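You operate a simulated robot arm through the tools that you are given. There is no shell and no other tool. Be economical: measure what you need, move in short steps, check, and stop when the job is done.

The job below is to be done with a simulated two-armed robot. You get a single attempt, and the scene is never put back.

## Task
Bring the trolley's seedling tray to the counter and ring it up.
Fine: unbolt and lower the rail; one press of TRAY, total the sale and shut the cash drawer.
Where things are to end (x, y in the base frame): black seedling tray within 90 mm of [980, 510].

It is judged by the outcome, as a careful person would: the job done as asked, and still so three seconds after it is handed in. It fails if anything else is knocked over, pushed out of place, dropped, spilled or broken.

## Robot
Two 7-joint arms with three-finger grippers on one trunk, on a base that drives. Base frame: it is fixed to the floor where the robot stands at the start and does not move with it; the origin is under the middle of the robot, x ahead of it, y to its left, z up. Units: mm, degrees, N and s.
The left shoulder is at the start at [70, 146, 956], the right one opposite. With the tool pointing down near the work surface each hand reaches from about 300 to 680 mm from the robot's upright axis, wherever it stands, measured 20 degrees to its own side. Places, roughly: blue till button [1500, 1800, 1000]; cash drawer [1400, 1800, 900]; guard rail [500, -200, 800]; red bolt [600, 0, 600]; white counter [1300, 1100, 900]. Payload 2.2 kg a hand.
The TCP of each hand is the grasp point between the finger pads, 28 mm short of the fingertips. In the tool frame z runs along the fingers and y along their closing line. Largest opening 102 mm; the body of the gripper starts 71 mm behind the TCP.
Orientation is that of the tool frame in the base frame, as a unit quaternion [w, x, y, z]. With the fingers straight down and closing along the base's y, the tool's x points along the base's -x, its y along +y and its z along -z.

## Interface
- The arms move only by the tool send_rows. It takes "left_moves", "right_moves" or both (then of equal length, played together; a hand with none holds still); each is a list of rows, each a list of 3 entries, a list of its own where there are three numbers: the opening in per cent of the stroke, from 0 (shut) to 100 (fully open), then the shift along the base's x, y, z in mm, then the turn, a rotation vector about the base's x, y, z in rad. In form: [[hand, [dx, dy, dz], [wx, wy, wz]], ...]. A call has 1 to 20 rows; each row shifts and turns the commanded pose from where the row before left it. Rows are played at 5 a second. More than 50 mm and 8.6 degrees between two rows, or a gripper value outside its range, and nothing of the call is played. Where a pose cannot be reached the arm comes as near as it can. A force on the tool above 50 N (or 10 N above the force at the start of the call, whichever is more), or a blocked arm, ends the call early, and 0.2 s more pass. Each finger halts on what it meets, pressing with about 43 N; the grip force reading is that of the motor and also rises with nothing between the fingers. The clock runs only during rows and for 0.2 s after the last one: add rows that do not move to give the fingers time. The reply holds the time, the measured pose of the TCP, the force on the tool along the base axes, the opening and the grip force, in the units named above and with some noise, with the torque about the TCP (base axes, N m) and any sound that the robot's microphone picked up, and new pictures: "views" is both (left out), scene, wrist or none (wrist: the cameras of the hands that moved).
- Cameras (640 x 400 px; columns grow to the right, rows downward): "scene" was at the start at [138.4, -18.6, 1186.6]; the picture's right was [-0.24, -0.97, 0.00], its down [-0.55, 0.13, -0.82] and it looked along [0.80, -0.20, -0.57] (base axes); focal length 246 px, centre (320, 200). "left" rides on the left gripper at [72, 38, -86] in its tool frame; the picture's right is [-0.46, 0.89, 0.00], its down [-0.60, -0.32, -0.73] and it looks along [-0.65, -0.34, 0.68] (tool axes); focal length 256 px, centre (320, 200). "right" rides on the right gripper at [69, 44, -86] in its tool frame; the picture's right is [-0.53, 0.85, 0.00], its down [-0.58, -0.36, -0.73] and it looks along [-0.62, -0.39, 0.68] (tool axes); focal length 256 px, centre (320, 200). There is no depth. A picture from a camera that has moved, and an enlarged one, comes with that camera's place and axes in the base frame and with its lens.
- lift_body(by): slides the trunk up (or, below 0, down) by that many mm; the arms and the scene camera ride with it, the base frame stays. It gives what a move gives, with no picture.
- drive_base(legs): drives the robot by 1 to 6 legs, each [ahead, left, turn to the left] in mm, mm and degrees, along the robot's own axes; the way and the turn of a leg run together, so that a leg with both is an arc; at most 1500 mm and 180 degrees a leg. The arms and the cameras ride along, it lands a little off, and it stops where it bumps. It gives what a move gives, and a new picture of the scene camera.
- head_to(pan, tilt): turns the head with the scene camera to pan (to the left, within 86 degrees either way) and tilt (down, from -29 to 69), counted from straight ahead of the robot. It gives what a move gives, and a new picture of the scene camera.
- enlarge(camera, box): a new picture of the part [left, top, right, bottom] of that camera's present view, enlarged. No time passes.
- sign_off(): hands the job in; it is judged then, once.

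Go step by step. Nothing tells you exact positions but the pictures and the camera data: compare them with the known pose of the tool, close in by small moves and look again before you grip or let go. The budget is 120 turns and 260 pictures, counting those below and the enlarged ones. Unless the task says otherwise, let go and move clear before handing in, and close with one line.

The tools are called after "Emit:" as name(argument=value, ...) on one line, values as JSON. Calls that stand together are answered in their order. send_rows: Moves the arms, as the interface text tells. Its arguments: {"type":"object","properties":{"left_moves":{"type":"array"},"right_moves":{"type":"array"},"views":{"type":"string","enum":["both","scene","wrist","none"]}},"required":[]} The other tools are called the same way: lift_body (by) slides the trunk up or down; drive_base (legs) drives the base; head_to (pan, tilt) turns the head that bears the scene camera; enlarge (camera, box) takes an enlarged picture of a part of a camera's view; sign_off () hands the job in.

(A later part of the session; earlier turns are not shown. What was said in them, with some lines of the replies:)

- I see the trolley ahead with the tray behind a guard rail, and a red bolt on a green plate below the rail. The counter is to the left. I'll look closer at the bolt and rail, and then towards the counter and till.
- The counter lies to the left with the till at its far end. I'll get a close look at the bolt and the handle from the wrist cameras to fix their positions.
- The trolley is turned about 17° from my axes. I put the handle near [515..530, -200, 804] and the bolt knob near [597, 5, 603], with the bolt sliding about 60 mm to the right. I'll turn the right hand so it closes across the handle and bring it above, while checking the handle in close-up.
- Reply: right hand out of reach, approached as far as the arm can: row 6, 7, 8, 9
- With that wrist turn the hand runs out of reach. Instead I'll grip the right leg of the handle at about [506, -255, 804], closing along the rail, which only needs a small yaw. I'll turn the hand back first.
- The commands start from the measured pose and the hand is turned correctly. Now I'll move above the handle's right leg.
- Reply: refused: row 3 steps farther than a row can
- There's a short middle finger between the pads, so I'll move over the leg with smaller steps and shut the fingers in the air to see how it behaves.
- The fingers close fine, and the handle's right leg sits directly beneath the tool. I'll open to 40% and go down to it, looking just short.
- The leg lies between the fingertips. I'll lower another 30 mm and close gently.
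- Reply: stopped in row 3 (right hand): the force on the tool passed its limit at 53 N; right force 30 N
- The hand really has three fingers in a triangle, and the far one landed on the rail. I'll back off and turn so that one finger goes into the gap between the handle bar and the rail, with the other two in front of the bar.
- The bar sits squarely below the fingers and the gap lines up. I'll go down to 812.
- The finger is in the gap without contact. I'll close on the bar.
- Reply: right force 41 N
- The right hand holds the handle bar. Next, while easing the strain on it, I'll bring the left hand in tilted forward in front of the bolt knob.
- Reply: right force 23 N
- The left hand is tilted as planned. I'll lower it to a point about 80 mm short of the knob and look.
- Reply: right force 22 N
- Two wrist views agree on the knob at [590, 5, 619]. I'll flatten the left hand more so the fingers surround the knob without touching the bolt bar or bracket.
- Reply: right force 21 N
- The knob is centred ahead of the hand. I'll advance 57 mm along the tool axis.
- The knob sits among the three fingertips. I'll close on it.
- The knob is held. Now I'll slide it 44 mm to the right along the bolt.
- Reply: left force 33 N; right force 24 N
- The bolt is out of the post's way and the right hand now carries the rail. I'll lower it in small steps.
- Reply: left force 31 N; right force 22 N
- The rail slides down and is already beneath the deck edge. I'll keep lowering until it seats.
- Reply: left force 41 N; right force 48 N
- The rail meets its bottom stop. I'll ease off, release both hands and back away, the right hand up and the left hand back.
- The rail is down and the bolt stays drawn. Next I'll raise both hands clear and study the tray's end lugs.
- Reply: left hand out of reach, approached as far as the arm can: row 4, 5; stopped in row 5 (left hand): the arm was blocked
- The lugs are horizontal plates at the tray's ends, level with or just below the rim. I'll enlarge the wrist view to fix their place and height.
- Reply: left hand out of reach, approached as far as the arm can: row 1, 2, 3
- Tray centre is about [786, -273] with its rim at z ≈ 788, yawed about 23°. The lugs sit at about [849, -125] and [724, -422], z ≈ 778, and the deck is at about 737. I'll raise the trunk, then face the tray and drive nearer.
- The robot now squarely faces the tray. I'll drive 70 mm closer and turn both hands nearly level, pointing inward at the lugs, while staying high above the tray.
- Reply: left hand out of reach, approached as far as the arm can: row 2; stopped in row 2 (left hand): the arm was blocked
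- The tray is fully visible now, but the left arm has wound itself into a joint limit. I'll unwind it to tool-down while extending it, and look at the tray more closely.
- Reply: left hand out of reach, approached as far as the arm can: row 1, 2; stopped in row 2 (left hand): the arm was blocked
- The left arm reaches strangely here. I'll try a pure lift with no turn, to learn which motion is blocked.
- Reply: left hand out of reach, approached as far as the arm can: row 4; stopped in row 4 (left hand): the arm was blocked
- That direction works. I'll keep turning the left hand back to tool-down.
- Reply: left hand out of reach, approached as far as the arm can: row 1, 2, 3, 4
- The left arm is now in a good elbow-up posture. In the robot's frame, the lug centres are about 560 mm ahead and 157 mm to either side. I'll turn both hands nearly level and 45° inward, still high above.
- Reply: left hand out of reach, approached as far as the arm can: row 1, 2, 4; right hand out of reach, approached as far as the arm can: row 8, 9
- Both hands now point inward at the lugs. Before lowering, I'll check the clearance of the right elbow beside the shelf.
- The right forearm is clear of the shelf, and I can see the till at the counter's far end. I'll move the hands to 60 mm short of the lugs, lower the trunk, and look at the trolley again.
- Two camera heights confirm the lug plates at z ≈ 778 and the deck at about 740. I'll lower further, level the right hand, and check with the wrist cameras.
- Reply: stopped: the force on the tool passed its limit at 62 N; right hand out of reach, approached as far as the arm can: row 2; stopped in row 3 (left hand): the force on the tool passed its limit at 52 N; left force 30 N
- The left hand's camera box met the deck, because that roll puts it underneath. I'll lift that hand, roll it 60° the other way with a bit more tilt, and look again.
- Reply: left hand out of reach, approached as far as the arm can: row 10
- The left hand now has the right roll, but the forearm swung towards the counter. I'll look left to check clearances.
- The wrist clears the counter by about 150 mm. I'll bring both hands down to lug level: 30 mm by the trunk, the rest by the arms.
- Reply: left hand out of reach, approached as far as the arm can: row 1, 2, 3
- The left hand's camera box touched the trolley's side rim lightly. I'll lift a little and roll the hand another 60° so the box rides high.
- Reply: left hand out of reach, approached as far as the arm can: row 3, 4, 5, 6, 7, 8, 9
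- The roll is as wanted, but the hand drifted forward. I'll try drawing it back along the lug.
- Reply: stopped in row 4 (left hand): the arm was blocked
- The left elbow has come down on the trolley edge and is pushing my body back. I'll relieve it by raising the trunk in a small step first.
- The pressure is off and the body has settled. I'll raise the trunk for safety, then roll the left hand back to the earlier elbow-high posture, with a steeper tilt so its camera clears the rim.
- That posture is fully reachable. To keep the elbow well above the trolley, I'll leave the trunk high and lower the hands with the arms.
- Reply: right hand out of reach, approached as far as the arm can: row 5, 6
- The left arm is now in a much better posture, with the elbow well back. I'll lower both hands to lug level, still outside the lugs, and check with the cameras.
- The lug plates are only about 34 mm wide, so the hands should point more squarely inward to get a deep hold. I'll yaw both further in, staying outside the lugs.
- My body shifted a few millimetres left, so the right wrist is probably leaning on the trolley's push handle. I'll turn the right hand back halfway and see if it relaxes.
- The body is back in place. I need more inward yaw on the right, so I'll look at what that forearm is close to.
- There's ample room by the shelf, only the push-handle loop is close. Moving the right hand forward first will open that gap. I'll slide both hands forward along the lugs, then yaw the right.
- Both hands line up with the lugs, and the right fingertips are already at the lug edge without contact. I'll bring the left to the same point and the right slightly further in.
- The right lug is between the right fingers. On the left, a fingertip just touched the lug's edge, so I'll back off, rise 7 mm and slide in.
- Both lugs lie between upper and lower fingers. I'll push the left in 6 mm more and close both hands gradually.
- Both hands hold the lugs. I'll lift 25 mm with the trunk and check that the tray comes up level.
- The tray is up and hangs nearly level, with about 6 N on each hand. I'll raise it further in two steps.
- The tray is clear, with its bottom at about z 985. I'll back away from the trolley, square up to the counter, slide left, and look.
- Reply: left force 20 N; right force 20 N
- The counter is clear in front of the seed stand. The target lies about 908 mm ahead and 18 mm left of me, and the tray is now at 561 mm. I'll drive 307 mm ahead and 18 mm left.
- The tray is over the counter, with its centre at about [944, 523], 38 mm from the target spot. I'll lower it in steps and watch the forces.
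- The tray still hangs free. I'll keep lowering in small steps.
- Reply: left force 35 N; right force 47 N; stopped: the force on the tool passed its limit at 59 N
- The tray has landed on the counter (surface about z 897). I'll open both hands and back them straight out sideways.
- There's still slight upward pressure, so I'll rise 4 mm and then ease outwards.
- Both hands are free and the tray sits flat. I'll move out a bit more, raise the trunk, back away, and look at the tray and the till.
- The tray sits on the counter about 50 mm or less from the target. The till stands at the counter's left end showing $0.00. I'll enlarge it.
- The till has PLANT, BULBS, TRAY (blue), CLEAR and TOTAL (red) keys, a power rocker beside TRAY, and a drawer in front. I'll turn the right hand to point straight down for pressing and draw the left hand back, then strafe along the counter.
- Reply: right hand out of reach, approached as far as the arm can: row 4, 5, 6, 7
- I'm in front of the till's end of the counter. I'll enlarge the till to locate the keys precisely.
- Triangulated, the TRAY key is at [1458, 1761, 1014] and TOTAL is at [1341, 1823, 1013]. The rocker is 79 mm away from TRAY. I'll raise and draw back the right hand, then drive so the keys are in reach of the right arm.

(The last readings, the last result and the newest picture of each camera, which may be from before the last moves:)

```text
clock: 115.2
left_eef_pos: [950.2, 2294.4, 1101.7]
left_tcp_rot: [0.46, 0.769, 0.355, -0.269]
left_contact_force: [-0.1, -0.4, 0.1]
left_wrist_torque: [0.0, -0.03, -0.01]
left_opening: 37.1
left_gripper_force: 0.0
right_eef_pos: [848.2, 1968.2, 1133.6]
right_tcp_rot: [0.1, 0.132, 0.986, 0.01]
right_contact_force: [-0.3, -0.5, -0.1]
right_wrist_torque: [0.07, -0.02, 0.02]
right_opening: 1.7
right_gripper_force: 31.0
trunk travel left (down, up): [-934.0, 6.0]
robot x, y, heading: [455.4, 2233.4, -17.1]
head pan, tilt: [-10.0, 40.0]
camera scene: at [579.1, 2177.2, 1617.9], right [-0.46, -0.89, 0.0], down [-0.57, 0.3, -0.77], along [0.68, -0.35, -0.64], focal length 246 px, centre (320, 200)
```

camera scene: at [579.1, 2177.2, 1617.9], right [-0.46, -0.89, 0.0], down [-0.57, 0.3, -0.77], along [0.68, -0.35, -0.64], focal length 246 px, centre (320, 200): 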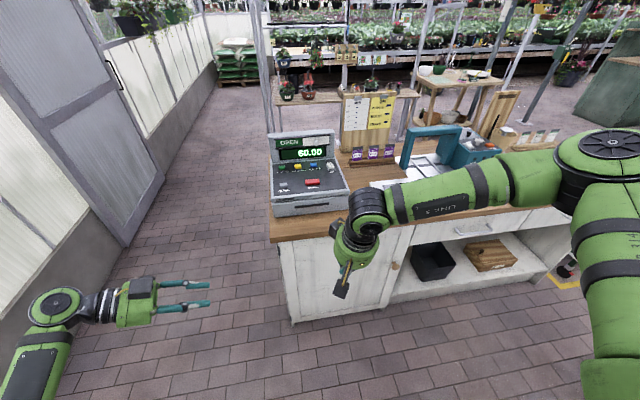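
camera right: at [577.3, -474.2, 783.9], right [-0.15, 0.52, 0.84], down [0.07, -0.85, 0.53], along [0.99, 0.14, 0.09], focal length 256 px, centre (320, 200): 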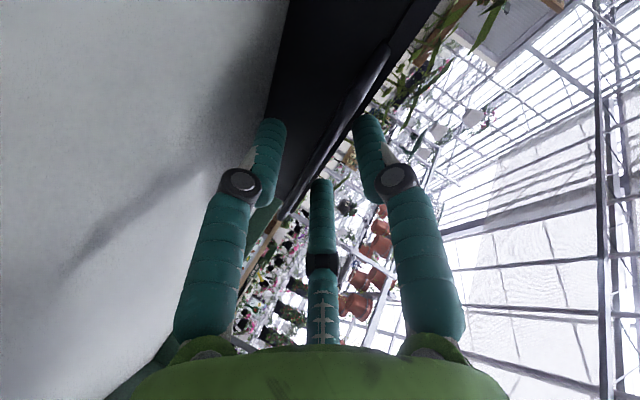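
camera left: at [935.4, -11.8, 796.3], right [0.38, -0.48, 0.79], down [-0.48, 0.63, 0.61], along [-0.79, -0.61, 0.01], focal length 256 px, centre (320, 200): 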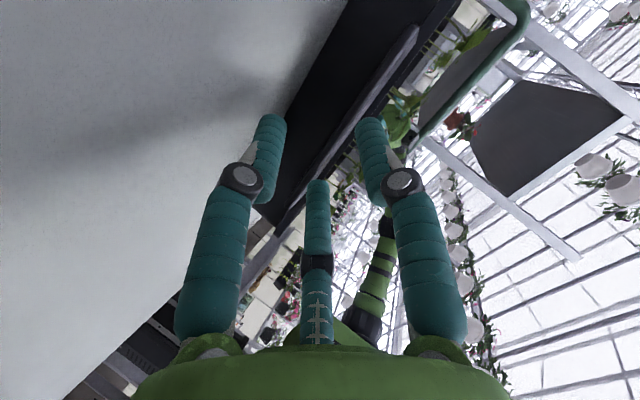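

The way ahead is clear and the hand is 90 mm above the key panel. I'll drive ahead 460 mm.

Emit:
drive_base(legs=[[460, 0, 0]])

Emit:
head_to(pan=-15, tilt=50)

```text
clock: 117.9
left_eef_pos: [1388.1, 2165.6, 1102.4]
left_tcp_rot: [0.462, 0.767, 0.354, -0.27]
left_contact_force: [-0.1, 0.4, -0.2]
left_wrist_torque: [-0.05, -0.01, -0.02]
left_opening: 36.8
left_gripper_force: 0.1
right_eef_pos: [1286.0, 1838.4, 1136.0]
right_tcp_rot: [0.1, 0.13, 0.986, 0.008]
right_contact_force: [-0.5, 0.8, -0.3]
right_wrist_torque: [-0.02, 0.0, 0.0]
right_opening: 1.9
right_gripper_force: 31.9
trunk travel left (down, up): [-934.0, 6.0]
robot x, y, heading: [889.9, 2100.7, -17.1]
head pan, tilt: [-10.0, 40.0]
camera scene: at [1016.7, 2048.6, 1618.1], right [-0.45, -0.89, 0.0], down [-0.57, 0.29, -0.77], along [0.68, -0.35, -0.64], focal length 246 px, centre (320, 200)
```

scene: 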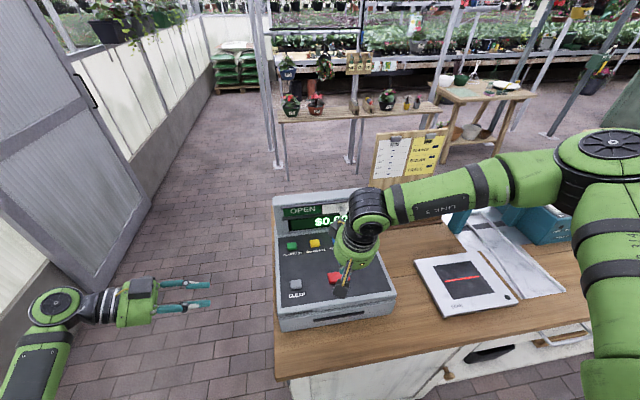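

```text
clock: 118.6
left_eef_pos: [1390.1, 2164.7, 1102.0]
left_tcp_rot: [0.461, 0.767, 0.355, -0.269]
left_contact_force: [-0.3, 0.4, -1.4]
left_wrist_torque: [0.0, 0.02, -0.02]
left_opening: 36.9
left_gripper_force: 0.0
right_eef_pos: [1288.1, 1837.8, 1134.6]
right_tcp_rot: [0.099, 0.13, 0.987, 0.008]
right_contact_force: [0.4, 0.3, 0.6]
right_wrist_torque: [-0.03, 0.01, 0.0]
right_opening: 2.0
right_gripper_force: 32.0
trunk travel left (down, up): [-934.0, 6.0]
robot x, y, heading: [890.3, 2102.0, -17.0]
head pan, tilt: [-15.0, 50.0]
camera scene: at [1008.7, 2045.6, 1603.8], right [-0.53, -0.85, 0.0], down [-0.65, 0.41, -0.64], along [0.55, -0.34, -0.77], focal length 246 px, centre (320, 200)
```

scene: 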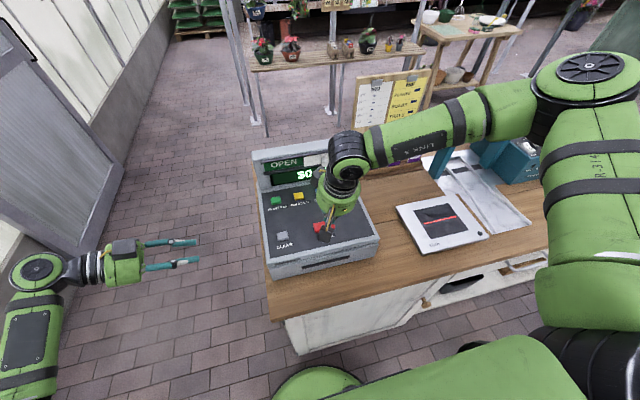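

The robot is in place. I'll move the closed right fingertips above the TRAY key, tilting slightly more forward so the hand stays clear of the display.

Emit:
send_rows(right_moves=[[0, [23.9, -10.9, 0], [-0.03, -0.1, 0]], [0, [23.9, -10.9, 0], [-0.03, -0.1, 0]], [0, [23.9, -10.9, 0], [0, 0, 0]], [0, [23.9, -10.9, 0], [0, 0, 0]], [0, [23.9, -10.9, -10], [0, 0, 0]], [0, [23.9, -10.9, -10], [0, 0, 0]], [0, [23.9, -10.9, -10], [0, 0, 0]], [0, [0, 0, 0], [0, 0, 0]]])

Emit:
enlarge(camera="scene", box=[230, 120, 430, 290])

```text
clock: 120.4
left_eef_pos: [1388.3, 2164.8, 1101.0]
left_tcp_rot: [0.461, 0.767, 0.354, -0.27]
left_contact_force: [0.0, 0.0, 0.8]
left_wrist_torque: [-0.01, 0.02, 0.0]
left_opening: 36.9
left_gripper_force: 0.1
right_eef_pos: [1455.2, 1761.0, 1105.4]
right_tcp_rot: [0.201, 0.126, 0.971, -0.007]
right_contact_force: [-1.2, -0.4, 0.2]
right_wrist_torque: [0.03, -0.01, 0.02]
right_opening: 2.0
right_gripper_force: 31.5
trunk travel left (down, up): [-934.0, 6.0]
robot x, y, heading: [891.9, 2098.3, -17.1]
head pan, tilt: [-15.0, 50.0]
camera scene: at [1008.0, 2045.6, 1603.8], right [-0.53, -0.85, 0.0], down [-0.65, 0.41, -0.64], along [0.55, -0.34, -0.77], focal length 246 px, centre (320, 200)
camera right: at [1371.8, 1825.8, 1158.2], right [0.68, 0.69, 0.24], down [0.14, -0.44, 0.89], along [0.72, -0.57, -0.4], focal length 256 px, centre (320, 200)
```

scene: 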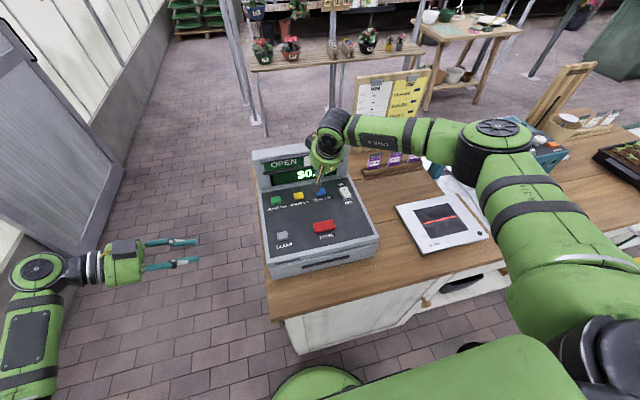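
right: 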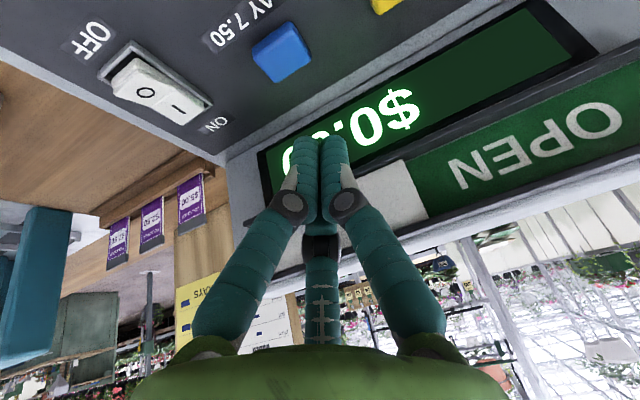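

```text
2.35 times, centred on (330, 205) of scene
camera zoom: at [1008.0, 2045.6, 1603.8], right [-0.53, -0.85, 0.0], down [-0.65, 0.41, -0.64], along [0.55, -0.34, -0.77], focal length 580 px, centre (296, 188)
```

zoom: 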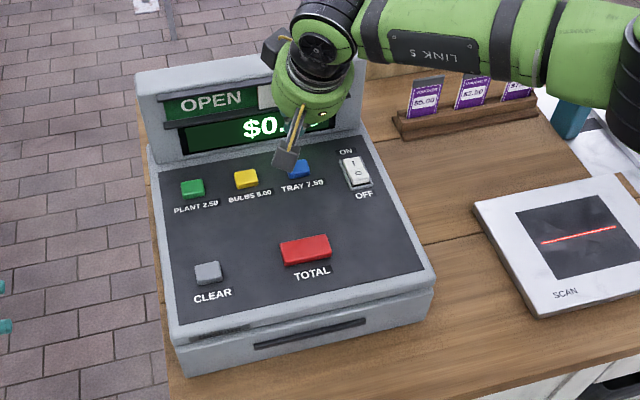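

All views agree on TRAY at [1453, 1763, 1014]. To keep the box on the hand clear of the display, I'll tilt further to about 45° before descending.

Emit:
send_rows(right_moves=[[0, [-4, 2, 5], [-0.0363, -0.1196, 0]], [0, [-4, 2, 5], [-0.0363, -0.1196, 0]], [0, [-3, 1, 0], [-0.0363, -0.1196, 0]], [0, [0, 0, -15], [0, 0, 0]], [0, [0, 0, -15], [0, 0, 0]], [0, [0, 0, 0], [0, 0, 0]]])

Emit:
enlarge(camera="scene", box=[260, 120, 380, 220])

```text
clock: 121.8
left_eef_pos: [1389.4, 2165.8, 1100.4]
left_tcp_rot: [0.461, 0.767, 0.354, -0.271]
left_contact_force: [0.1, 1.1, -0.1]
left_wrist_torque: [0.03, 0.0, 0.0]
left_opening: 36.8
left_gripper_force: 0.2
right_eef_pos: [1442.9, 1767.2, 1084.2]
right_tcp_rot: [0.377, 0.115, 0.918, -0.038]
right_contact_force: [-0.6, -0.8, -0.1]
right_wrist_torque: [0.01, -0.01, 0.02]
right_opening: 1.9
right_gripper_force: 31.8
trunk travel left (down, up): [-934.0, 6.0]
robot x, y, heading: [893.7, 2098.1, -17.0]
head pan, tilt: [-15.0, 50.0]
camera scene: at [1008.3, 2045.7, 1603.8], right [-0.53, -0.85, 0.0], down [-0.65, 0.41, -0.64], along [0.55, -0.34, -0.77], focal length 246 px, centre (320, 200)
camera right: at [1348.4, 1834.7, 1098.4], right [0.57, 0.72, 0.39], down [-0.19, -0.35, 0.92], along [0.8, -0.6, -0.06], focal length 256 px, centre (320, 200)
```

scene: 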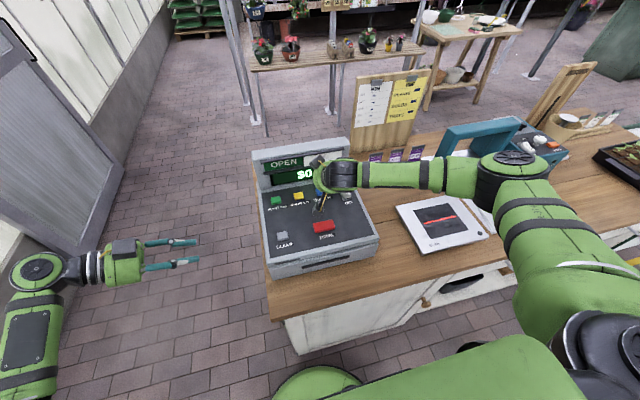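
right: 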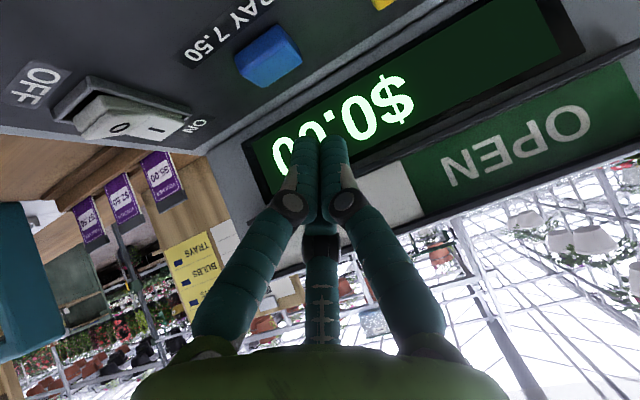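

```text
4.00 times, centred on (320, 170) of scene
camera zoom: at [1008.3, 2045.7, 1603.8], right [-0.53, -0.85, 0.0], down [-0.65, 0.41, -0.64], along [0.55, -0.34, -0.77], focal length 986 px, centre (320, 320)
```

zoom: 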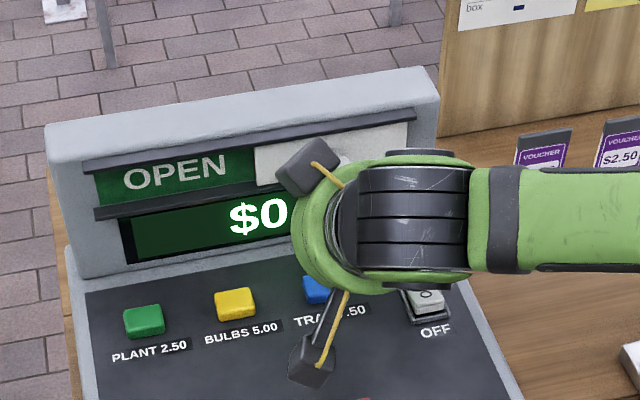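

The tips are above TRAY and both boxes are clear. I'll descend 30 mm, then in small steps to make contact.

Emit:
send_rows(right_moves=[[0, [0, 0, -15], [0, 0, 0]], [0, [0, 0, -12], [0, 0, 0]], [0, [0, 0, -3], [0, 0, 0]], [0, [0, 0, -3], [0, 0, 0]], [0, [0, 0, -3], [0, 0, 0]], [0, [0, 0, 0], [0, 0, 0]]], views="wrist")

```text
clock: 123.2
left_eef_pos: [1389.8, 2165.0, 1101.0]
left_tcp_rot: [0.461, 0.767, 0.355, -0.27]
left_contact_force: [0.6, 0.7, -0.2]
left_wrist_torque: [0.01, 0.03, 0.01]
left_opening: 36.7
left_gripper_force: 0.2
right_eef_pos: [1442.9, 1766.5, 1048.3]
right_tcp_rot: [0.378, 0.114, 0.918, -0.038]
right_contact_force: [0.4, -0.4, 0.4]
right_wrist_torque: [0.0, -0.01, 0.01]
right_opening: 2.1
right_gripper_force: 31.0
trunk travel left (down, up): [-934.0, 6.0]
robot x, y, heading: [893.0, 2097.7, -17.2]
head pan, tilt: [-15.0, 50.0]
camera right: at [1348.5, 1834.1, 1062.2], right [0.57, 0.72, 0.39], down [-0.19, -0.34, 0.92], along [0.8, -0.6, -0.06], focal length 256 px, centre (320, 200)
```

right: 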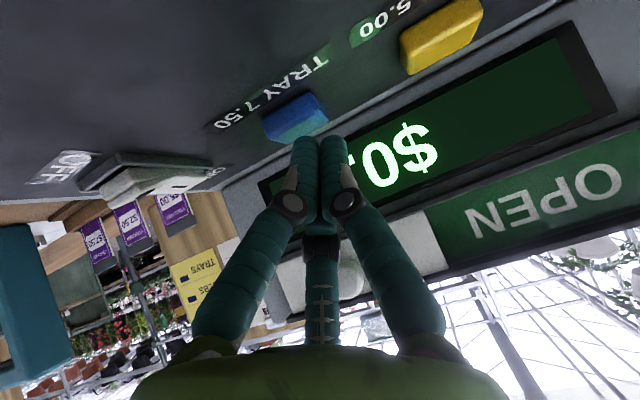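

The tips are at the key's far edge, so I'll shift 5 mm back towards me and press in 2 mm steps.

Emit:
send_rows(right_moves=[[0, [-5, 1.5, 0], [0, 0, 0]], [0, [0, 0, -2], [0, 0, 0]], [0, [0, 0, -2], [0, 0, 0]], [0, [0, 0, -2], [0, 0, 0]], [0, [0, 0, 0], [0, 0, 0]]], views="wrist")

```text
clock: 124.4
left_eef_pos: [1388.2, 2164.7, 1101.4]
left_tcp_rot: [0.462, 0.767, 0.354, -0.269]
left_contact_force: [-0.4, 0.6, -0.1]
left_wrist_torque: [-0.01, 0.01, 0.02]
left_opening: 36.8
left_gripper_force: 0.0
right_eef_pos: [1437.5, 1767.8, 1043.0]
right_tcp_rot: [0.379, 0.115, 0.917, -0.039]
right_contact_force: [-0.7, -0.6, 2.0]
right_wrist_torque: [-0.02, -0.03, 0.01]
right_opening: 1.9
right_gripper_force: 31.8
trunk travel left (down, up): [-934.0, 6.0]
robot x, y, heading: [898.2, 2099.5, -17.3]
head pan, tilt: [-15.0, 50.0]
camera right: at [1343.6, 1835.6, 1056.2], right [0.57, 0.72, 0.39], down [-0.19, -0.34, 0.92], along [0.8, -0.6, -0.06], focal length 256 px, centre (320, 200)
```

right: 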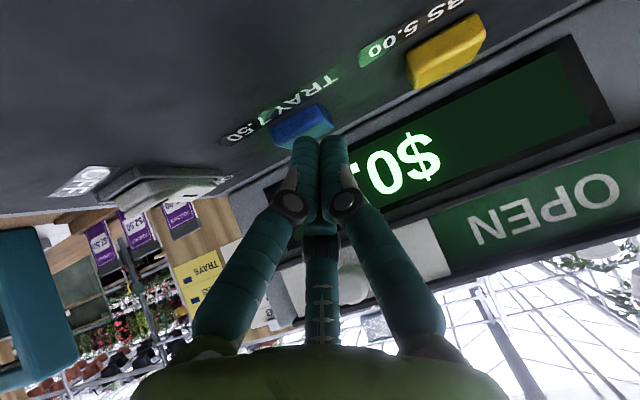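

First contact, at 2 N. I'll press on in 2 mm steps.

Emit:
send_rows(right_moves=[[0, [0, 0, -2], [0, 0, 0]], [0, [0, 0, -2], [0, 0, 0]], [0, [0, 0, 0], [0, 0, 0]]], views="wrist")

```text
clock: 125.2
left_eef_pos: [1388.7, 2163.8, 1101.3]
left_tcp_rot: [0.462, 0.767, 0.354, -0.269]
left_contact_force: [-0.4, -0.3, 1.2]
left_wrist_torque: [0.02, 0.0, -0.01]
left_opening: 36.7
left_gripper_force: 0.1
right_eef_pos: [1437.8, 1767.6, 1039.5]
right_tcp_rot: [0.378, 0.115, 0.918, -0.038]
right_contact_force: [0.5, -1.1, 5.1]
right_wrist_torque: [-0.08, -0.01, -0.01]
right_opening: 2.2
right_gripper_force: 30.6
trunk travel left (down, up): [-934.0, 6.0]
robot x, y, heading: [895.3, 2094.0, -17.3]
head pan, tilt: [-15.0, 50.0]
heard: click
camera right: at [1343.5, 1835.7, 1053.0], right [0.57, 0.72, 0.39], down [-0.19, -0.34, 0.92], along [0.8, -0.6, -0.06], focal length 256 px, centre (320, 200)
```

right: 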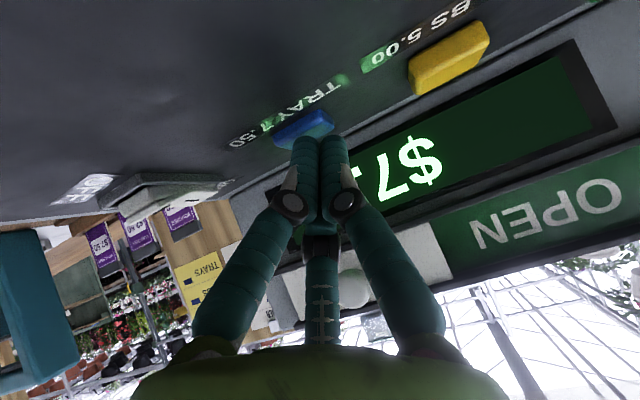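

The click came and the display reads $7. Now I'll lift straight up and check the total before moving over to TOTAL.

Emit:
send_rows(right_moves=[[0, [0, 0, 8], [0, 0, 0]], [0, [0, 0, 20], [0, 0, 0]], [0, [0, 0, 22], [0, 0, 0]], [0, [-27, 15, 0], [0, 0, 0]], [0, [-27, 15, 0], [0, 0, 0]], [0, [-27, 15, 0], [0, 0, 0]], [0, [-27, 15, 0], [0, 0, 0]], [0, [0, 0, 0], [0, 0, 0]]])

Emit:
enlarge(camera="scene", box=[230, 130, 390, 290])

```text
clock: 127.0
left_eef_pos: [1389.8, 2164.7, 1100.3]
left_tcp_rot: [0.461, 0.768, 0.355, -0.27]
left_contact_force: [-0.3, -0.5, -0.1]
left_wrist_torque: [-0.01, -0.02, -0.01]
left_opening: 36.6
left_gripper_force: 0.0
right_eef_pos: [1330.5, 1828.0, 1089.1]
right_tcp_rot: [0.377, 0.114, 0.919, -0.037]
right_contact_force: [0.0, 0.1, 0.3]
right_wrist_torque: [0.0, -0.01, 0.04]
right_opening: 2.3
right_gripper_force: 31.7
trunk travel left (down, up): [-934.0, 6.0]
robot x, y, heading: [894.6, 2098.0, -17.1]
head pan, tilt: [-15.0, 50.0]
camera scene: at [1008.9, 2045.5, 1603.7], right [-0.53, -0.85, 0.0], down [-0.65, 0.41, -0.64], along [0.54, -0.34, -0.77], focal length 246 px, centre (320, 200)
camera right: at [1235.7, 1895.5, 1102.0], right [0.57, 0.72, 0.39], down [-0.19, -0.34, 0.92], along [0.8, -0.6, -0.06], focal length 256 px, centre (320, 200)
```

scene: 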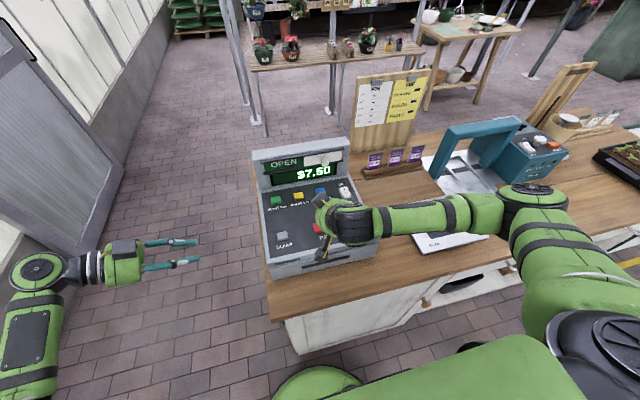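
right: 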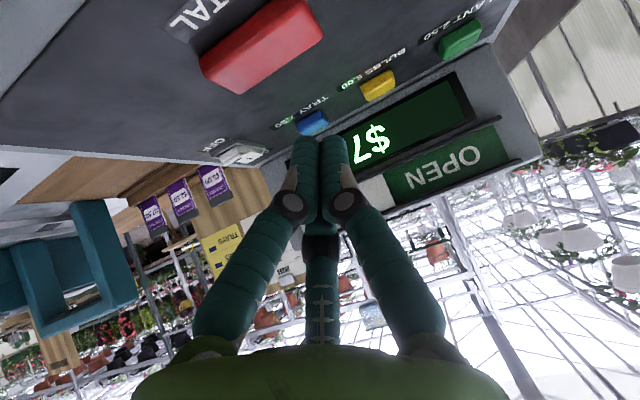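

```text
2.50 times, centred on (310, 210) of scene
camera zoom: at [1008.9, 2045.5, 1603.7], right [-0.53, -0.85, 0.0], down [-0.65, 0.41, -0.64], along [0.54, -0.34, -0.77], focal length 616 px, centre (345, 175)
```

zoom: 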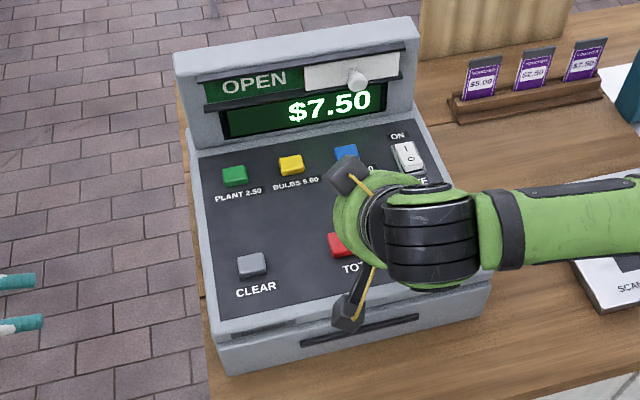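

The display shows $7.50 and the tips are over TOTAL. I'll press it the same way.

Emit:
send_rows(right_moves=[[0, [-3, 1, -18], [0, 0, 0]], [0, [0, 0, -18], [0, 0, 0]], [0, [0, 0, -5], [0, 0, 0]], [0, [0, 0, -2], [0, 0, 0]], [0, [0, 0, -2], [0, 0, 0]], [0, [0, 0, 0], [0, 0, 0]]], views="none")

```text
clock: 128.4
left_eef_pos: [1388.8, 2164.0, 1100.8]
left_tcp_rot: [0.461, 0.768, 0.354, -0.27]
left_contact_force: [-0.4, -0.6, 0.0]
left_wrist_torque: [-0.01, -0.04, 0.0]
left_opening: 36.6
left_gripper_force: 0.1
right_eef_pos: [1329.9, 1831.5, 1046.4]
right_tcp_rot: [0.375, 0.116, 0.919, -0.04]
right_contact_force: [0.4, 0.5, 0.2]
right_wrist_torque: [0.01, -0.01, -0.02]
right_opening: 2.1
right_gripper_force: 30.9
right hand out of reach, approached as far as the arm can: row 4
trunk travel left (down, up): [-934.0, 6.0]
robot x, y, heading: [894.6, 2098.8, -16.8]
head pan, tilt: [-15.0, 50.0]
```

The arm is near its limit here, so I'll press using the trunk in small steps instead.

Emit:
lift_body(by=-4)

Emit:
lift_body(by=-3)

```text
clock: 129.0
left_eef_pos: [1389.6, 2164.9, 1096.7]
left_tcp_rot: [0.461, 0.767, 0.355, -0.27]
left_contact_force: [0.4, 0.1, 0.6]
left_wrist_torque: [0.01, 0.0, 0.0]
left_opening: 36.6
left_gripper_force: 0.1
right_eef_pos: [1330.4, 1831.8, 1042.9]
right_tcp_rot: [0.375, 0.116, 0.919, -0.04]
right_contact_force: [1.4, 0.6, 1.8]
right_wrist_torque: [-0.02, -0.05, 0.01]
right_opening: 2.2
right_gripper_force: 32.0
trunk travel left (down, up): [-930.0, 10.0]
robot x, y, heading: [896.2, 2096.9, -17.0]
head pan, tilt: [-15.0, 50.0]
heard: click
```

```text
clock: 129.5
left_eef_pos: [1389.2, 2165.3, 1094.5]
left_tcp_rot: [0.461, 0.768, 0.355, -0.269]
left_contact_force: [-0.4, -0.4, 0.1]
left_wrist_torque: [0.03, 0.02, 0.01]
left_opening: 37.1
left_gripper_force: 0.0
right_eef_pos: [1329.8, 1831.4, 1040.1]
right_tcp_rot: [0.376, 0.115, 0.919, -0.04]
right_contact_force: [0.1, 0.0, 4.7]
right_wrist_torque: [-0.03, -0.04, 0.01]
right_opening: 2.1
right_gripper_force: 31.3
trunk travel left (down, up): [-927.0, 13.0]
robot x, y, heading: [891.3, 2097.8, -17.5]
head pan, tilt: [-15.0, 50.0]
```

TOTAL clicked. I'll rise off the key and look at the drawer.

Emit:
lift_body(by=13)

Emit:
send_rows(right_moves=[[0, [0, 0, 20], [0, 0, 0]], [0, [0, 0, 20], [0, 0, 0]], [0, [0, 0, 20], [0, 0, 0]], [0, [0, 0, 0], [0, 0, 0]]], views="scene")

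Emit:
enlarge(camera="scene", box=[220, 130, 400, 310])

```text
clock: 130.1
left_eef_pos: [1388.8, 2164.0, 1108.7]
left_tcp_rot: [0.462, 0.767, 0.355, -0.27]
left_contact_force: [-0.4, 0.3, 0.1]
left_wrist_torque: [-0.01, 0.03, -0.02]
left_opening: 37.0
left_gripper_force: 0.0
right_eef_pos: [1329.7, 1831.3, 1051.4]
right_tcp_rot: [0.374, 0.114, 0.919, -0.039]
right_contact_force: [-0.3, 0.1, 0.0]
right_wrist_torque: [0.01, 0.01, 0.05]
right_opening: 2.2
right_gripper_force: 31.7
trunk travel left (down, up): [-940.0, 0.0]
robot x, y, heading: [892.5, 2097.6, -17.2]
head pan, tilt: [-15.0, 50.0]
```

```text
clock: 131.1
left_eef_pos: [1390.4, 2164.5, 1107.0]
left_tcp_rot: [0.461, 0.767, 0.355, -0.27]
left_contact_force: [-0.6, -0.1, 0.5]
left_wrist_torque: [0.04, -0.02, -0.01]
left_opening: 37.0
left_gripper_force: 0.1
right_eef_pos: [1329.8, 1830.9, 1113.6]
right_tcp_rot: [0.375, 0.116, 0.919, -0.041]
right_contact_force: [-0.6, -0.3, 0.2]
right_wrist_torque: [0.01, -0.04, -0.01]
right_opening: 2.1
right_gripper_force: 31.2
trunk travel left (down, up): [-940.0, 0.0]
robot x, y, heading: [895.8, 2103.2, -16.9]
head pan, tilt: [-15.0, 50.0]
camera scene: at [1008.8, 2045.6, 1609.7], right [-0.53, -0.85, 0.0], down [-0.65, 0.41, -0.64], along [0.54, -0.34, -0.77], focal length 246 px, centre (320, 200)
```

scene: 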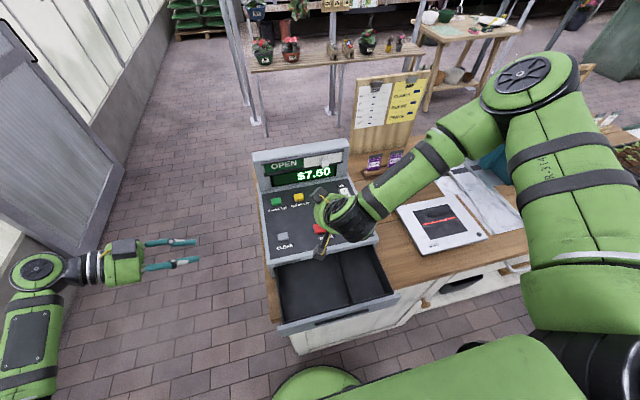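

```text
2.22 times, centred on (310, 220) of scene
camera zoom: at [1008.8, 2045.6, 1609.7], right [-0.53, -0.85, 0.0], down [-0.65, 0.41, -0.64], along [0.54, -0.34, -0.77], focal length 548 px, centre (342, 156)
```

zoom: 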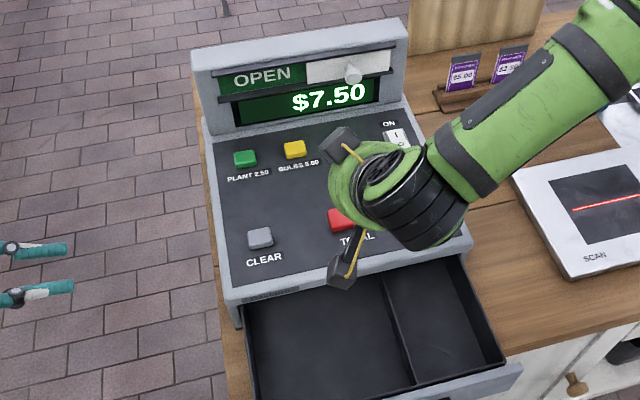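

The drawer has slid out about 160 mm, its front edge roughly 276 mm from my axis. I'll back up 220 mm, draw the hand in front of the drawer face, and lower it.

Emit:
drive_base(legs=[[-220, 0, 0]])

Emit:
send_rows(right_moves=[[0, [-16, 5, 0], [0, 0, 0]], [0, [-16, 5, 0], [0, 0, 0]], [0, [-16, 5, 0], [0, 0, 0]], [0, [-10, 3, 0], [0, 0, 0]], [0, [0, 0, 0], [0, 0, 0]]], views="scene")

Emit:
enlarge(camera="scene", box=[220, 130, 420, 290])

```text
clock: 132.8
left_eef_pos: [1181.7, 2228.8, 1105.2]
left_tcp_rot: [0.46, 0.768, 0.355, -0.27]
left_contact_force: [-0.3, 0.0, -0.1]
left_wrist_torque: [0.01, -0.01, -0.02]
left_opening: 36.6
left_gripper_force: 0.0
right_eef_pos: [1121.4, 1895.0, 1110.7]
right_tcp_rot: [0.374, 0.116, 0.919, -0.04]
right_contact_force: [0.6, -0.2, 0.4]
right_wrist_torque: [0.02, 0.03, -0.02]
right_opening: 2.3
right_gripper_force: 31.4
trunk travel left (down, up): [-940.0, 0.0]
robot x, y, heading: [681.1, 2164.0, -17.1]
head pan, tilt: [-15.0, 50.0]
camera scene: at [802.0, 2109.0, 1609.3], right [-0.53, -0.85, 0.0], down [-0.65, 0.41, -0.64], along [0.54, -0.34, -0.77], focal length 246 px, centre (320, 200)
```

scene: 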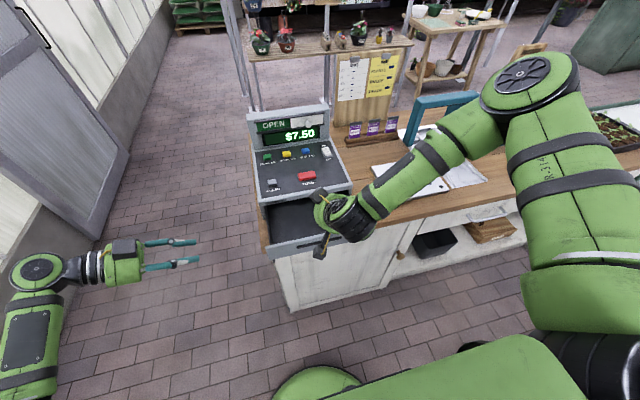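

```text
clock: 134.0
left_eef_pos: [1179.7, 2229.0, 1106.6]
left_tcp_rot: [0.46, 0.768, 0.354, -0.27]
left_contact_force: [-0.2, 0.3, -0.4]
left_wrist_torque: [0.0, 0.02, 0.01]
left_opening: 36.7
left_gripper_force: 0.1
right_eef_pos: [1062.4, 1911.7, 1113.2]
right_tcp_rot: [0.375, 0.116, 0.919, -0.041]
right_contact_force: [0.2, -0.2, 0.6]
right_wrist_torque: [0.0, -0.01, -0.01]
right_opening: 2.1
right_gripper_force: 31.4
trunk travel left (down, up): [-940.0, 0.0]
robot x, y, heading: [681.5, 2161.8, -17.0]
head pan, tilt: [-15.0, 50.0]
camera scene: at [798.7, 2110.0, 1609.6], right [-0.53, -0.85, 0.0], down [-0.65, 0.41, -0.64], along [0.54, -0.34, -0.77], focal length 246 px, centre (320, 200)
```

scene: 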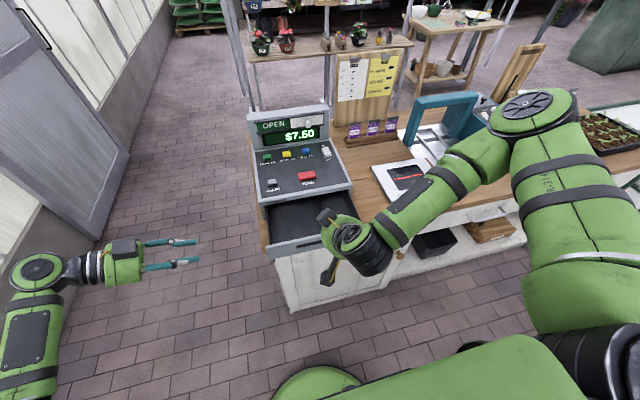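

```text
2.50 times, centred on (320, 210) of scene
camera zoom: at [798.7, 2110.0, 1609.6], right [-0.53, -0.85, 0.0], down [-0.65, 0.41, -0.64], along [0.54, -0.34, -0.77], focal length 616 px, centre (320, 175)
```

zoom: 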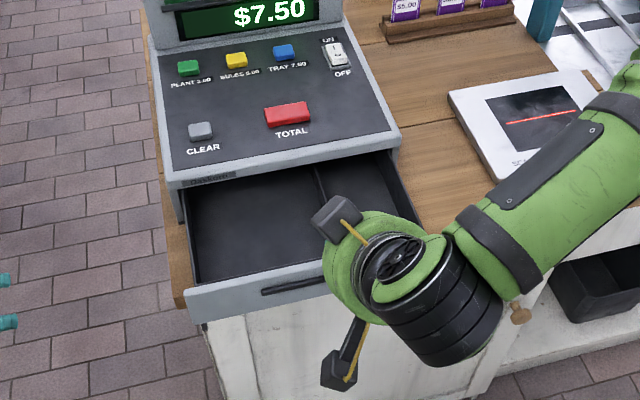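

The hand is just in front of the drawer's right part. I'll shift it to the middle of the face and lower the trunk.

Emit:
send_rows(right_moves=[[0, [1.5, 20, 0], [0, 0, 0]], [0, [1.5, 20, 0], [0, 0, 0]], [0, [1.5, 20, 0], [0, 0, 0]], [0, [0, 0, 0], [0, 0, 0]]], views="none")

Emit:
lift_body(by=-100)

Emit:
enlarge(camera="scene", box=[220, 100, 420, 300])

Emit:
enlarge(camera="right", box=[0, 0, 640, 400])

```text
clock: 135.0
left_eef_pos: [1178.0, 2228.4, 1106.7]
left_tcp_rot: [0.461, 0.768, 0.354, -0.27]
left_contact_force: [-0.3, -0.6, -0.4]
left_wrist_torque: [0.02, 0.06, 0.0]
left_opening: 36.6
left_gripper_force: 0.1
right_eef_pos: [1065.5, 1974.5, 1112.9]
right_tcp_rot: [0.375, 0.116, 0.919, -0.041]
right_contact_force: [-0.1, 0.2, 0.4]
right_wrist_torque: [0.02, -0.02, 0.05]
right_opening: 2.1
right_gripper_force: 31.7
trunk travel left (down, up): [-940.0, 0.0]
robot x, y, heading: [682.2, 2163.4, -17.0]
head pan, tilt: [-15.0, 50.0]
```

```text
clock: 136.3
left_eef_pos: [1179.2, 2230.8, 1007.9]
left_tcp_rot: [0.461, 0.767, 0.355, -0.269]
left_contact_force: [0.4, 0.0, 0.5]
left_wrist_torque: [-0.02, 0.03, 0.02]
left_opening: 36.5
left_gripper_force: 0.2
right_eef_pos: [1065.4, 1973.6, 1012.2]
right_tcp_rot: [0.375, 0.115, 0.919, -0.04]
right_contact_force: [-0.4, 0.0, 0.2]
right_wrist_torque: [0.0, 0.01, -0.04]
right_opening: 2.1
right_gripper_force: 31.6
trunk travel left (down, up): [-840.0, 100.0]
robot x, y, heading: [680.1, 2162.0, -17.3]
head pan, tilt: [-15.0, 50.0]
```

```text
2.00 times, centred on (320, 200) of scene
camera zoom: at [797.6, 2110.2, 1509.8], right [-0.53, -0.85, 0.0], down [-0.65, 0.41, -0.64], along [0.54, -0.34, -0.77], focal length 493 px, centre (320, 200)
```

zoom: 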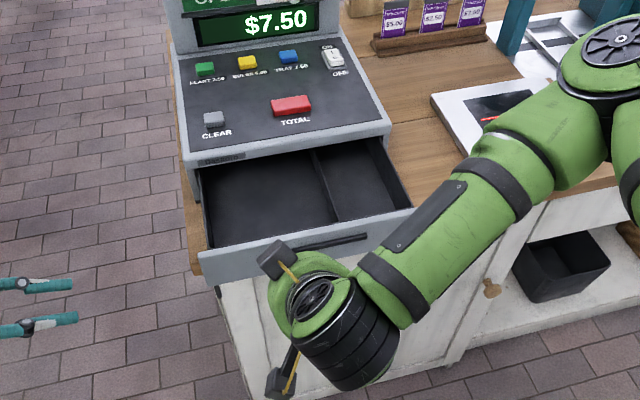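

```text
1.00 times, centred on (320, 200) of right (not enlarged: the box is as wide or as high as the picture)
camera zoom: at [971.4, 2041.9, 1026.4], right [0.57, 0.72, 0.38], down [-0.19, -0.34, 0.92], along [0.8, -0.6, -0.06], focal length 256 px, centre (320, 200)
```

zoom: 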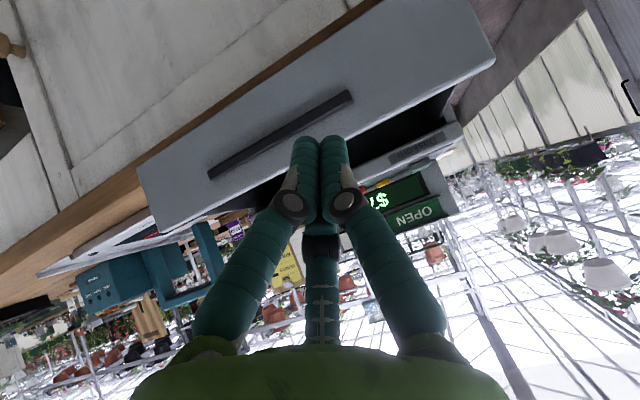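

The fingertips face the middle of the drawer front, just by its top edge. I'll lower 45 mm more and push forward slowly.

Emit:
lift_body(by=-45)

Emit:
send_rows(right_moves=[[0, [11.5, -3.4, 0], [0, 0, 0]], [0, [11.5, -3.4, 0], [0, 0, 0]], [0, [11.5, -3.4, 0], [0, 0, 0]], [0, [11.5, -3.4, 0], [0, 0, 0]], [0, [11.5, -3.4, 0], [0, 0, 0]], [0, [11.5, -3.4, 0], [0, 0, 0]], [0, [11.5, -3.4, 0], [0, 0, 0]], [0, [11.5, -3.4, 0], [0, 0, 0]]])

```text
clock: 137.2
left_eef_pos: [1176.9, 2229.0, 962.0]
left_tcp_rot: [0.462, 0.767, 0.355, -0.27]
left_contact_force: [0.5, -0.2, -0.1]
left_wrist_torque: [0.02, 0.01, 0.02]
left_opening: 37.0
left_gripper_force: 0.0
right_eef_pos: [1066.0, 1973.1, 967.2]
right_tcp_rot: [0.375, 0.116, 0.919, -0.041]
right_contact_force: [0.0, 0.1, 0.1]
right_wrist_torque: [0.0, 0.03, -0.01]
right_opening: 2.1
right_gripper_force: 31.0
trunk travel left (down, up): [-795.0, 145.0]
robot x, y, heading: [686.2, 2165.6, -17.1]
head pan, tilt: [-15.0, 50.0]
```

```text
clock: 139.0
left_eef_pos: [1178.0, 2229.0, 961.9]
left_tcp_rot: [0.461, 0.767, 0.355, -0.27]
left_contact_force: [0.4, 0.0, 0.0]
left_wrist_torque: [-0.01, 0.0, 0.01]
left_opening: 36.7
left_gripper_force: 0.1
right_eef_pos: [1157.0, 1946.0, 968.4]
right_tcp_rot: [0.375, 0.115, 0.919, -0.04]
right_contact_force: [-1.2, 0.0, 0.4]
right_wrist_torque: [-0.01, -0.02, -0.02]
right_opening: 1.9
right_gripper_force: 31.6
trunk travel left (down, up): [-795.0, 145.0]
robot x, y, heading: [680.6, 2160.3, -17.0]
head pan, tilt: [-15.0, 50.0]
camera scene: at [798.1, 2110.3, 1464.7], right [-0.53, -0.85, 0.0], down [-0.65, 0.41, -0.64], along [0.54, -0.34, -0.77], focal length 246 px, centre (320, 200)
camera right: at [1063.6, 2014.6, 981.2], right [0.57, 0.72, 0.38], down [-0.19, -0.34, 0.92], along [0.8, -0.6, -0.06], focal length 256 px, centre (320, 200)
```

scene: 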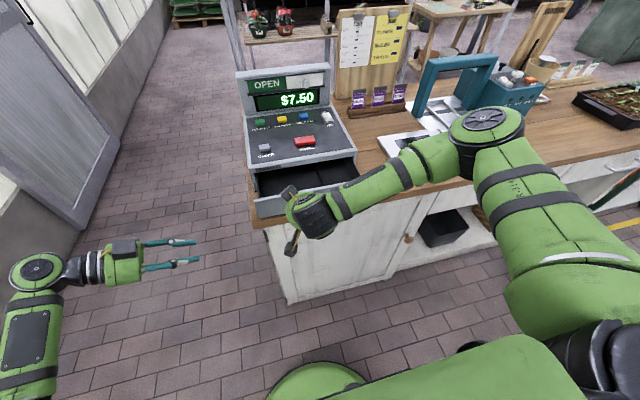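
right: 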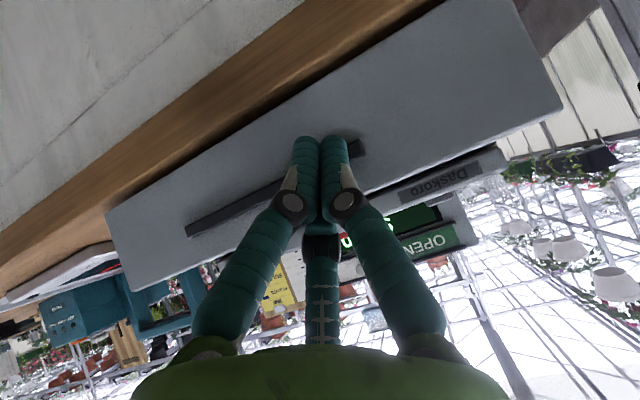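

The drawer is moving in smoothly. I'll keep pushing until it seats.

Emit:
send_rows(right_moves=[[0, [11.5, -3.4, 0], [0, 0, 0]], [0, [11.5, -3.4, 0], [0, 0, 0]], [0, [11.5, -3.4, 0], [0, 0, 0]], [0, [11.5, -3.4, 0], [0, 0, 0]], [0, [11.5, -3.4, 0], [0, 0, 0]], [0, [11.5, -3.4, 0], [0, 0, 0]], [0, [11.5, -3.4, 0], [0, 0, 0]], [0, [0, 0, 0], [0, 0, 0]]], views="scene")

```text
clock: 140.8
left_eef_pos: [1178.4, 2228.8, 963.1]
left_tcp_rot: [0.461, 0.767, 0.354, -0.27]
left_contact_force: [-0.3, -0.8, 0.2]
left_wrist_torque: [-0.02, 0.02, 0.01]
left_opening: 36.9
left_gripper_force: 0.0
right_eef_pos: [1237.8, 1923.1, 966.3]
right_tcp_rot: [0.375, 0.115, 0.919, -0.04]
right_contact_force: [-0.4, -0.3, -0.2]
right_wrist_torque: [0.0, 0.05, -0.01]
right_opening: 2.3
right_gripper_force: 31.2
trunk travel left (down, up): [-795.0, 145.0]
robot x, y, heading: [681.5, 2166.9, -17.1]
head pan, tilt: [-15.0, 50.0]
camera scene: at [797.8, 2110.2, 1464.7], right [-0.53, -0.85, 0.0], down [-0.65, 0.41, -0.64], along [0.54, -0.34, -0.77], focal length 246 px, centre (320, 200)
```

scene: 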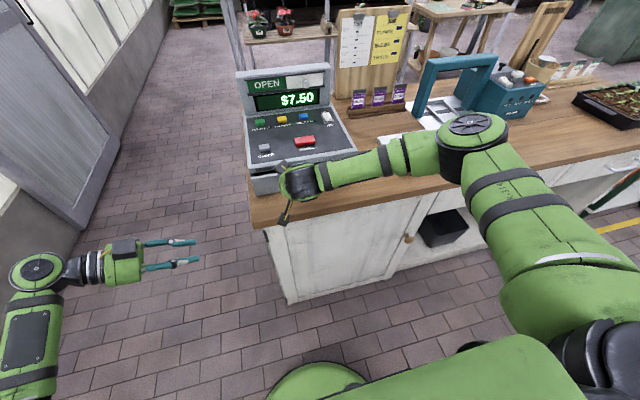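

Almost closed. I'll push on in smaller steps until it resists or latches.

Emit:
send_rows(right_moves=[[0, [7.7, -2.3, 0], [0, 0, 0]], [0, [7.7, -2.3, 0], [0, 0, 0]], [0, [7.7, -2.3, 0], [0, 0, 0]], [0, [0, 0, 0], [0, 0, 0]]], views="none")

Emit:
enlarge(camera="scene", box=[220, 100, 380, 240])

```text
clock: 141.8
left_eef_pos: [1172.0, 2230.4, 965.8]
left_tcp_rot: [0.464, 0.768, 0.353, -0.266]
left_contact_force: [-0.2, 0.0, 0.1]
left_wrist_torque: [0.02, -0.01, 0.0]
left_opening: 36.3
left_gripper_force: 0.2
right_eef_pos: [1251.0, 1919.5, 967.6]
right_tcp_rot: [0.371, 0.115, 0.921, -0.039]
right_contact_force: [-43.5, 8.6, -2.3]
right_wrist_torque: [-0.4, 0.61, -0.32]
right_opening: 1.9
right_gripper_force: 31.8
trunk travel left (down, up): [-795.0, 145.0]
robot x, y, heading: [679.3, 2163.5, -17.0]
head pan, tilt: [-15.0, 50.0]
```

```text
2.86 times, centred on (300, 170) of scene
camera zoom: at [786.4, 2112.1, 1465.6], right [-0.53, -0.85, 0.0], down [-0.64, 0.41, -0.65], along [0.55, -0.34, -0.76], focal length 704 px, centre (377, 286)
```

zoom: 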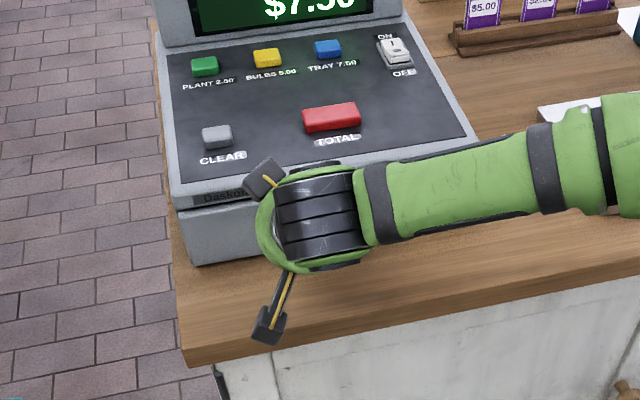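

The drawer is home against its stop. I'll back the hand off and check it stays shut.

Emit:
send_rows(right_moves=[[0, [-15, 4.5, 0], [0, 0, 0]], [0, [-25, 7.5, 0], [0, 0, 0]], [0, [-35, 10.5, 0], [0, 0, 0]], [0, [-35, 10.5, 0], [0, 0, 0]], [0, [0, 0, 0], [0, 0, 0]]], views="none")

Emit:
drive_base(legs=[[-150, 0, 0]])

Emit:
enlarge(camera="scene", box=[220, 60, 380, 200])

```text
clock: 143.0
left_eef_pos: [1179.2, 2230.2, 963.0]
left_tcp_rot: [0.461, 0.768, 0.354, -0.27]
left_contact_force: [-0.1, -0.5, 0.5]
left_wrist_torque: [0.05, 0.0, 0.0]
left_opening: 36.8
left_gripper_force: 0.1
right_eef_pos: [1151.6, 1948.5, 967.4]
right_tcp_rot: [0.374, 0.116, 0.919, -0.041]
right_contact_force: [1.2, -0.5, -0.7]
right_wrist_torque: [0.01, 0.04, -0.02]
right_opening: 2.4
right_gripper_force: 31.0
trunk travel left (down, up): [-795.0, 145.0]
robot x, y, heading: [679.0, 2163.9, -17.1]
head pan, tilt: [-15.0, 50.0]
```

```text
clock: 144.4
left_eef_pos: [1039.2, 2270.5, 962.0]
left_tcp_rot: [0.46, 0.768, 0.353, -0.272]
left_contact_force: [1.0, 0.4, -0.2]
left_wrist_torque: [0.0, -0.03, -0.02]
left_opening: 36.8
left_gripper_force: 0.1
right_eef_pos: [1010.5, 1989.1, 966.9]
right_tcp_rot: [0.373, 0.117, 0.919, -0.04]
right_contact_force: [0.4, -0.4, -0.3]
right_wrist_torque: [-0.02, 0.03, 0.0]
right_opening: 2.3
right_gripper_force: 31.7
trunk travel left (down, up): [-795.0, 145.0]
robot x, y, heading: [541.1, 2204.5, -17.4]
head pan, tilt: [-15.0, 50.0]
camera scene: at [659.2, 2152.7, 1464.5], right [-0.53, -0.85, 0.0], down [-0.65, 0.41, -0.64], along [0.54, -0.34, -0.77], focal length 246 px, centre (320, 200)
```

scene: 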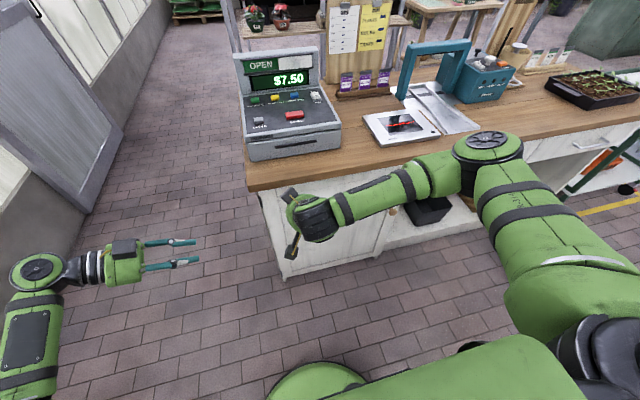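

```text
2.86 times, centred on (300, 130) of scene
camera zoom: at [659.2, 2152.7, 1464.5], right [-0.53, -0.85, 0.0], down [-0.65, 0.41, -0.64], along [0.54, -0.34, -0.77], focal length 704 px, centre (377, 400)
```

zoom: 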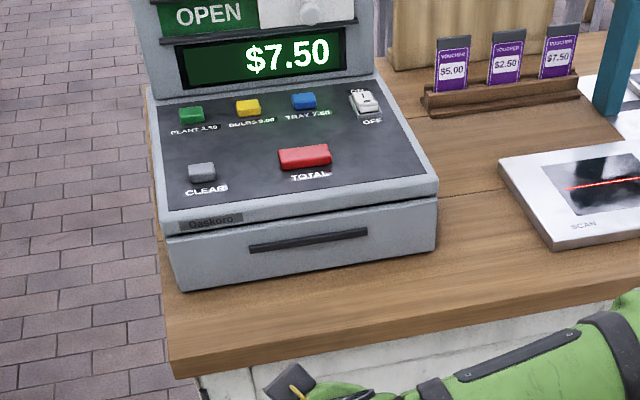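

The drawer is shut and the till shows $7.50 after one TRAY press and TOTAL. The rail is unbolted and down, and my hands are clear. Several views put the tray on the counter about 40–60 mm from the target centre, inside the 90 mm limit, so I'm handing in.

Emit:
sign_off()

```text
The job is handed in.
```

I unbolted and lowered the rail, moved the seedling tray to the counter, rang it up with one TRAY press and TOTAL ($7.50), and shut the cash drawer. By my estimates the tray is 40–60 mm from its mark. My left elbow pressed on the trolley's edge once on the way, and I saw no sign that the trolley moved.
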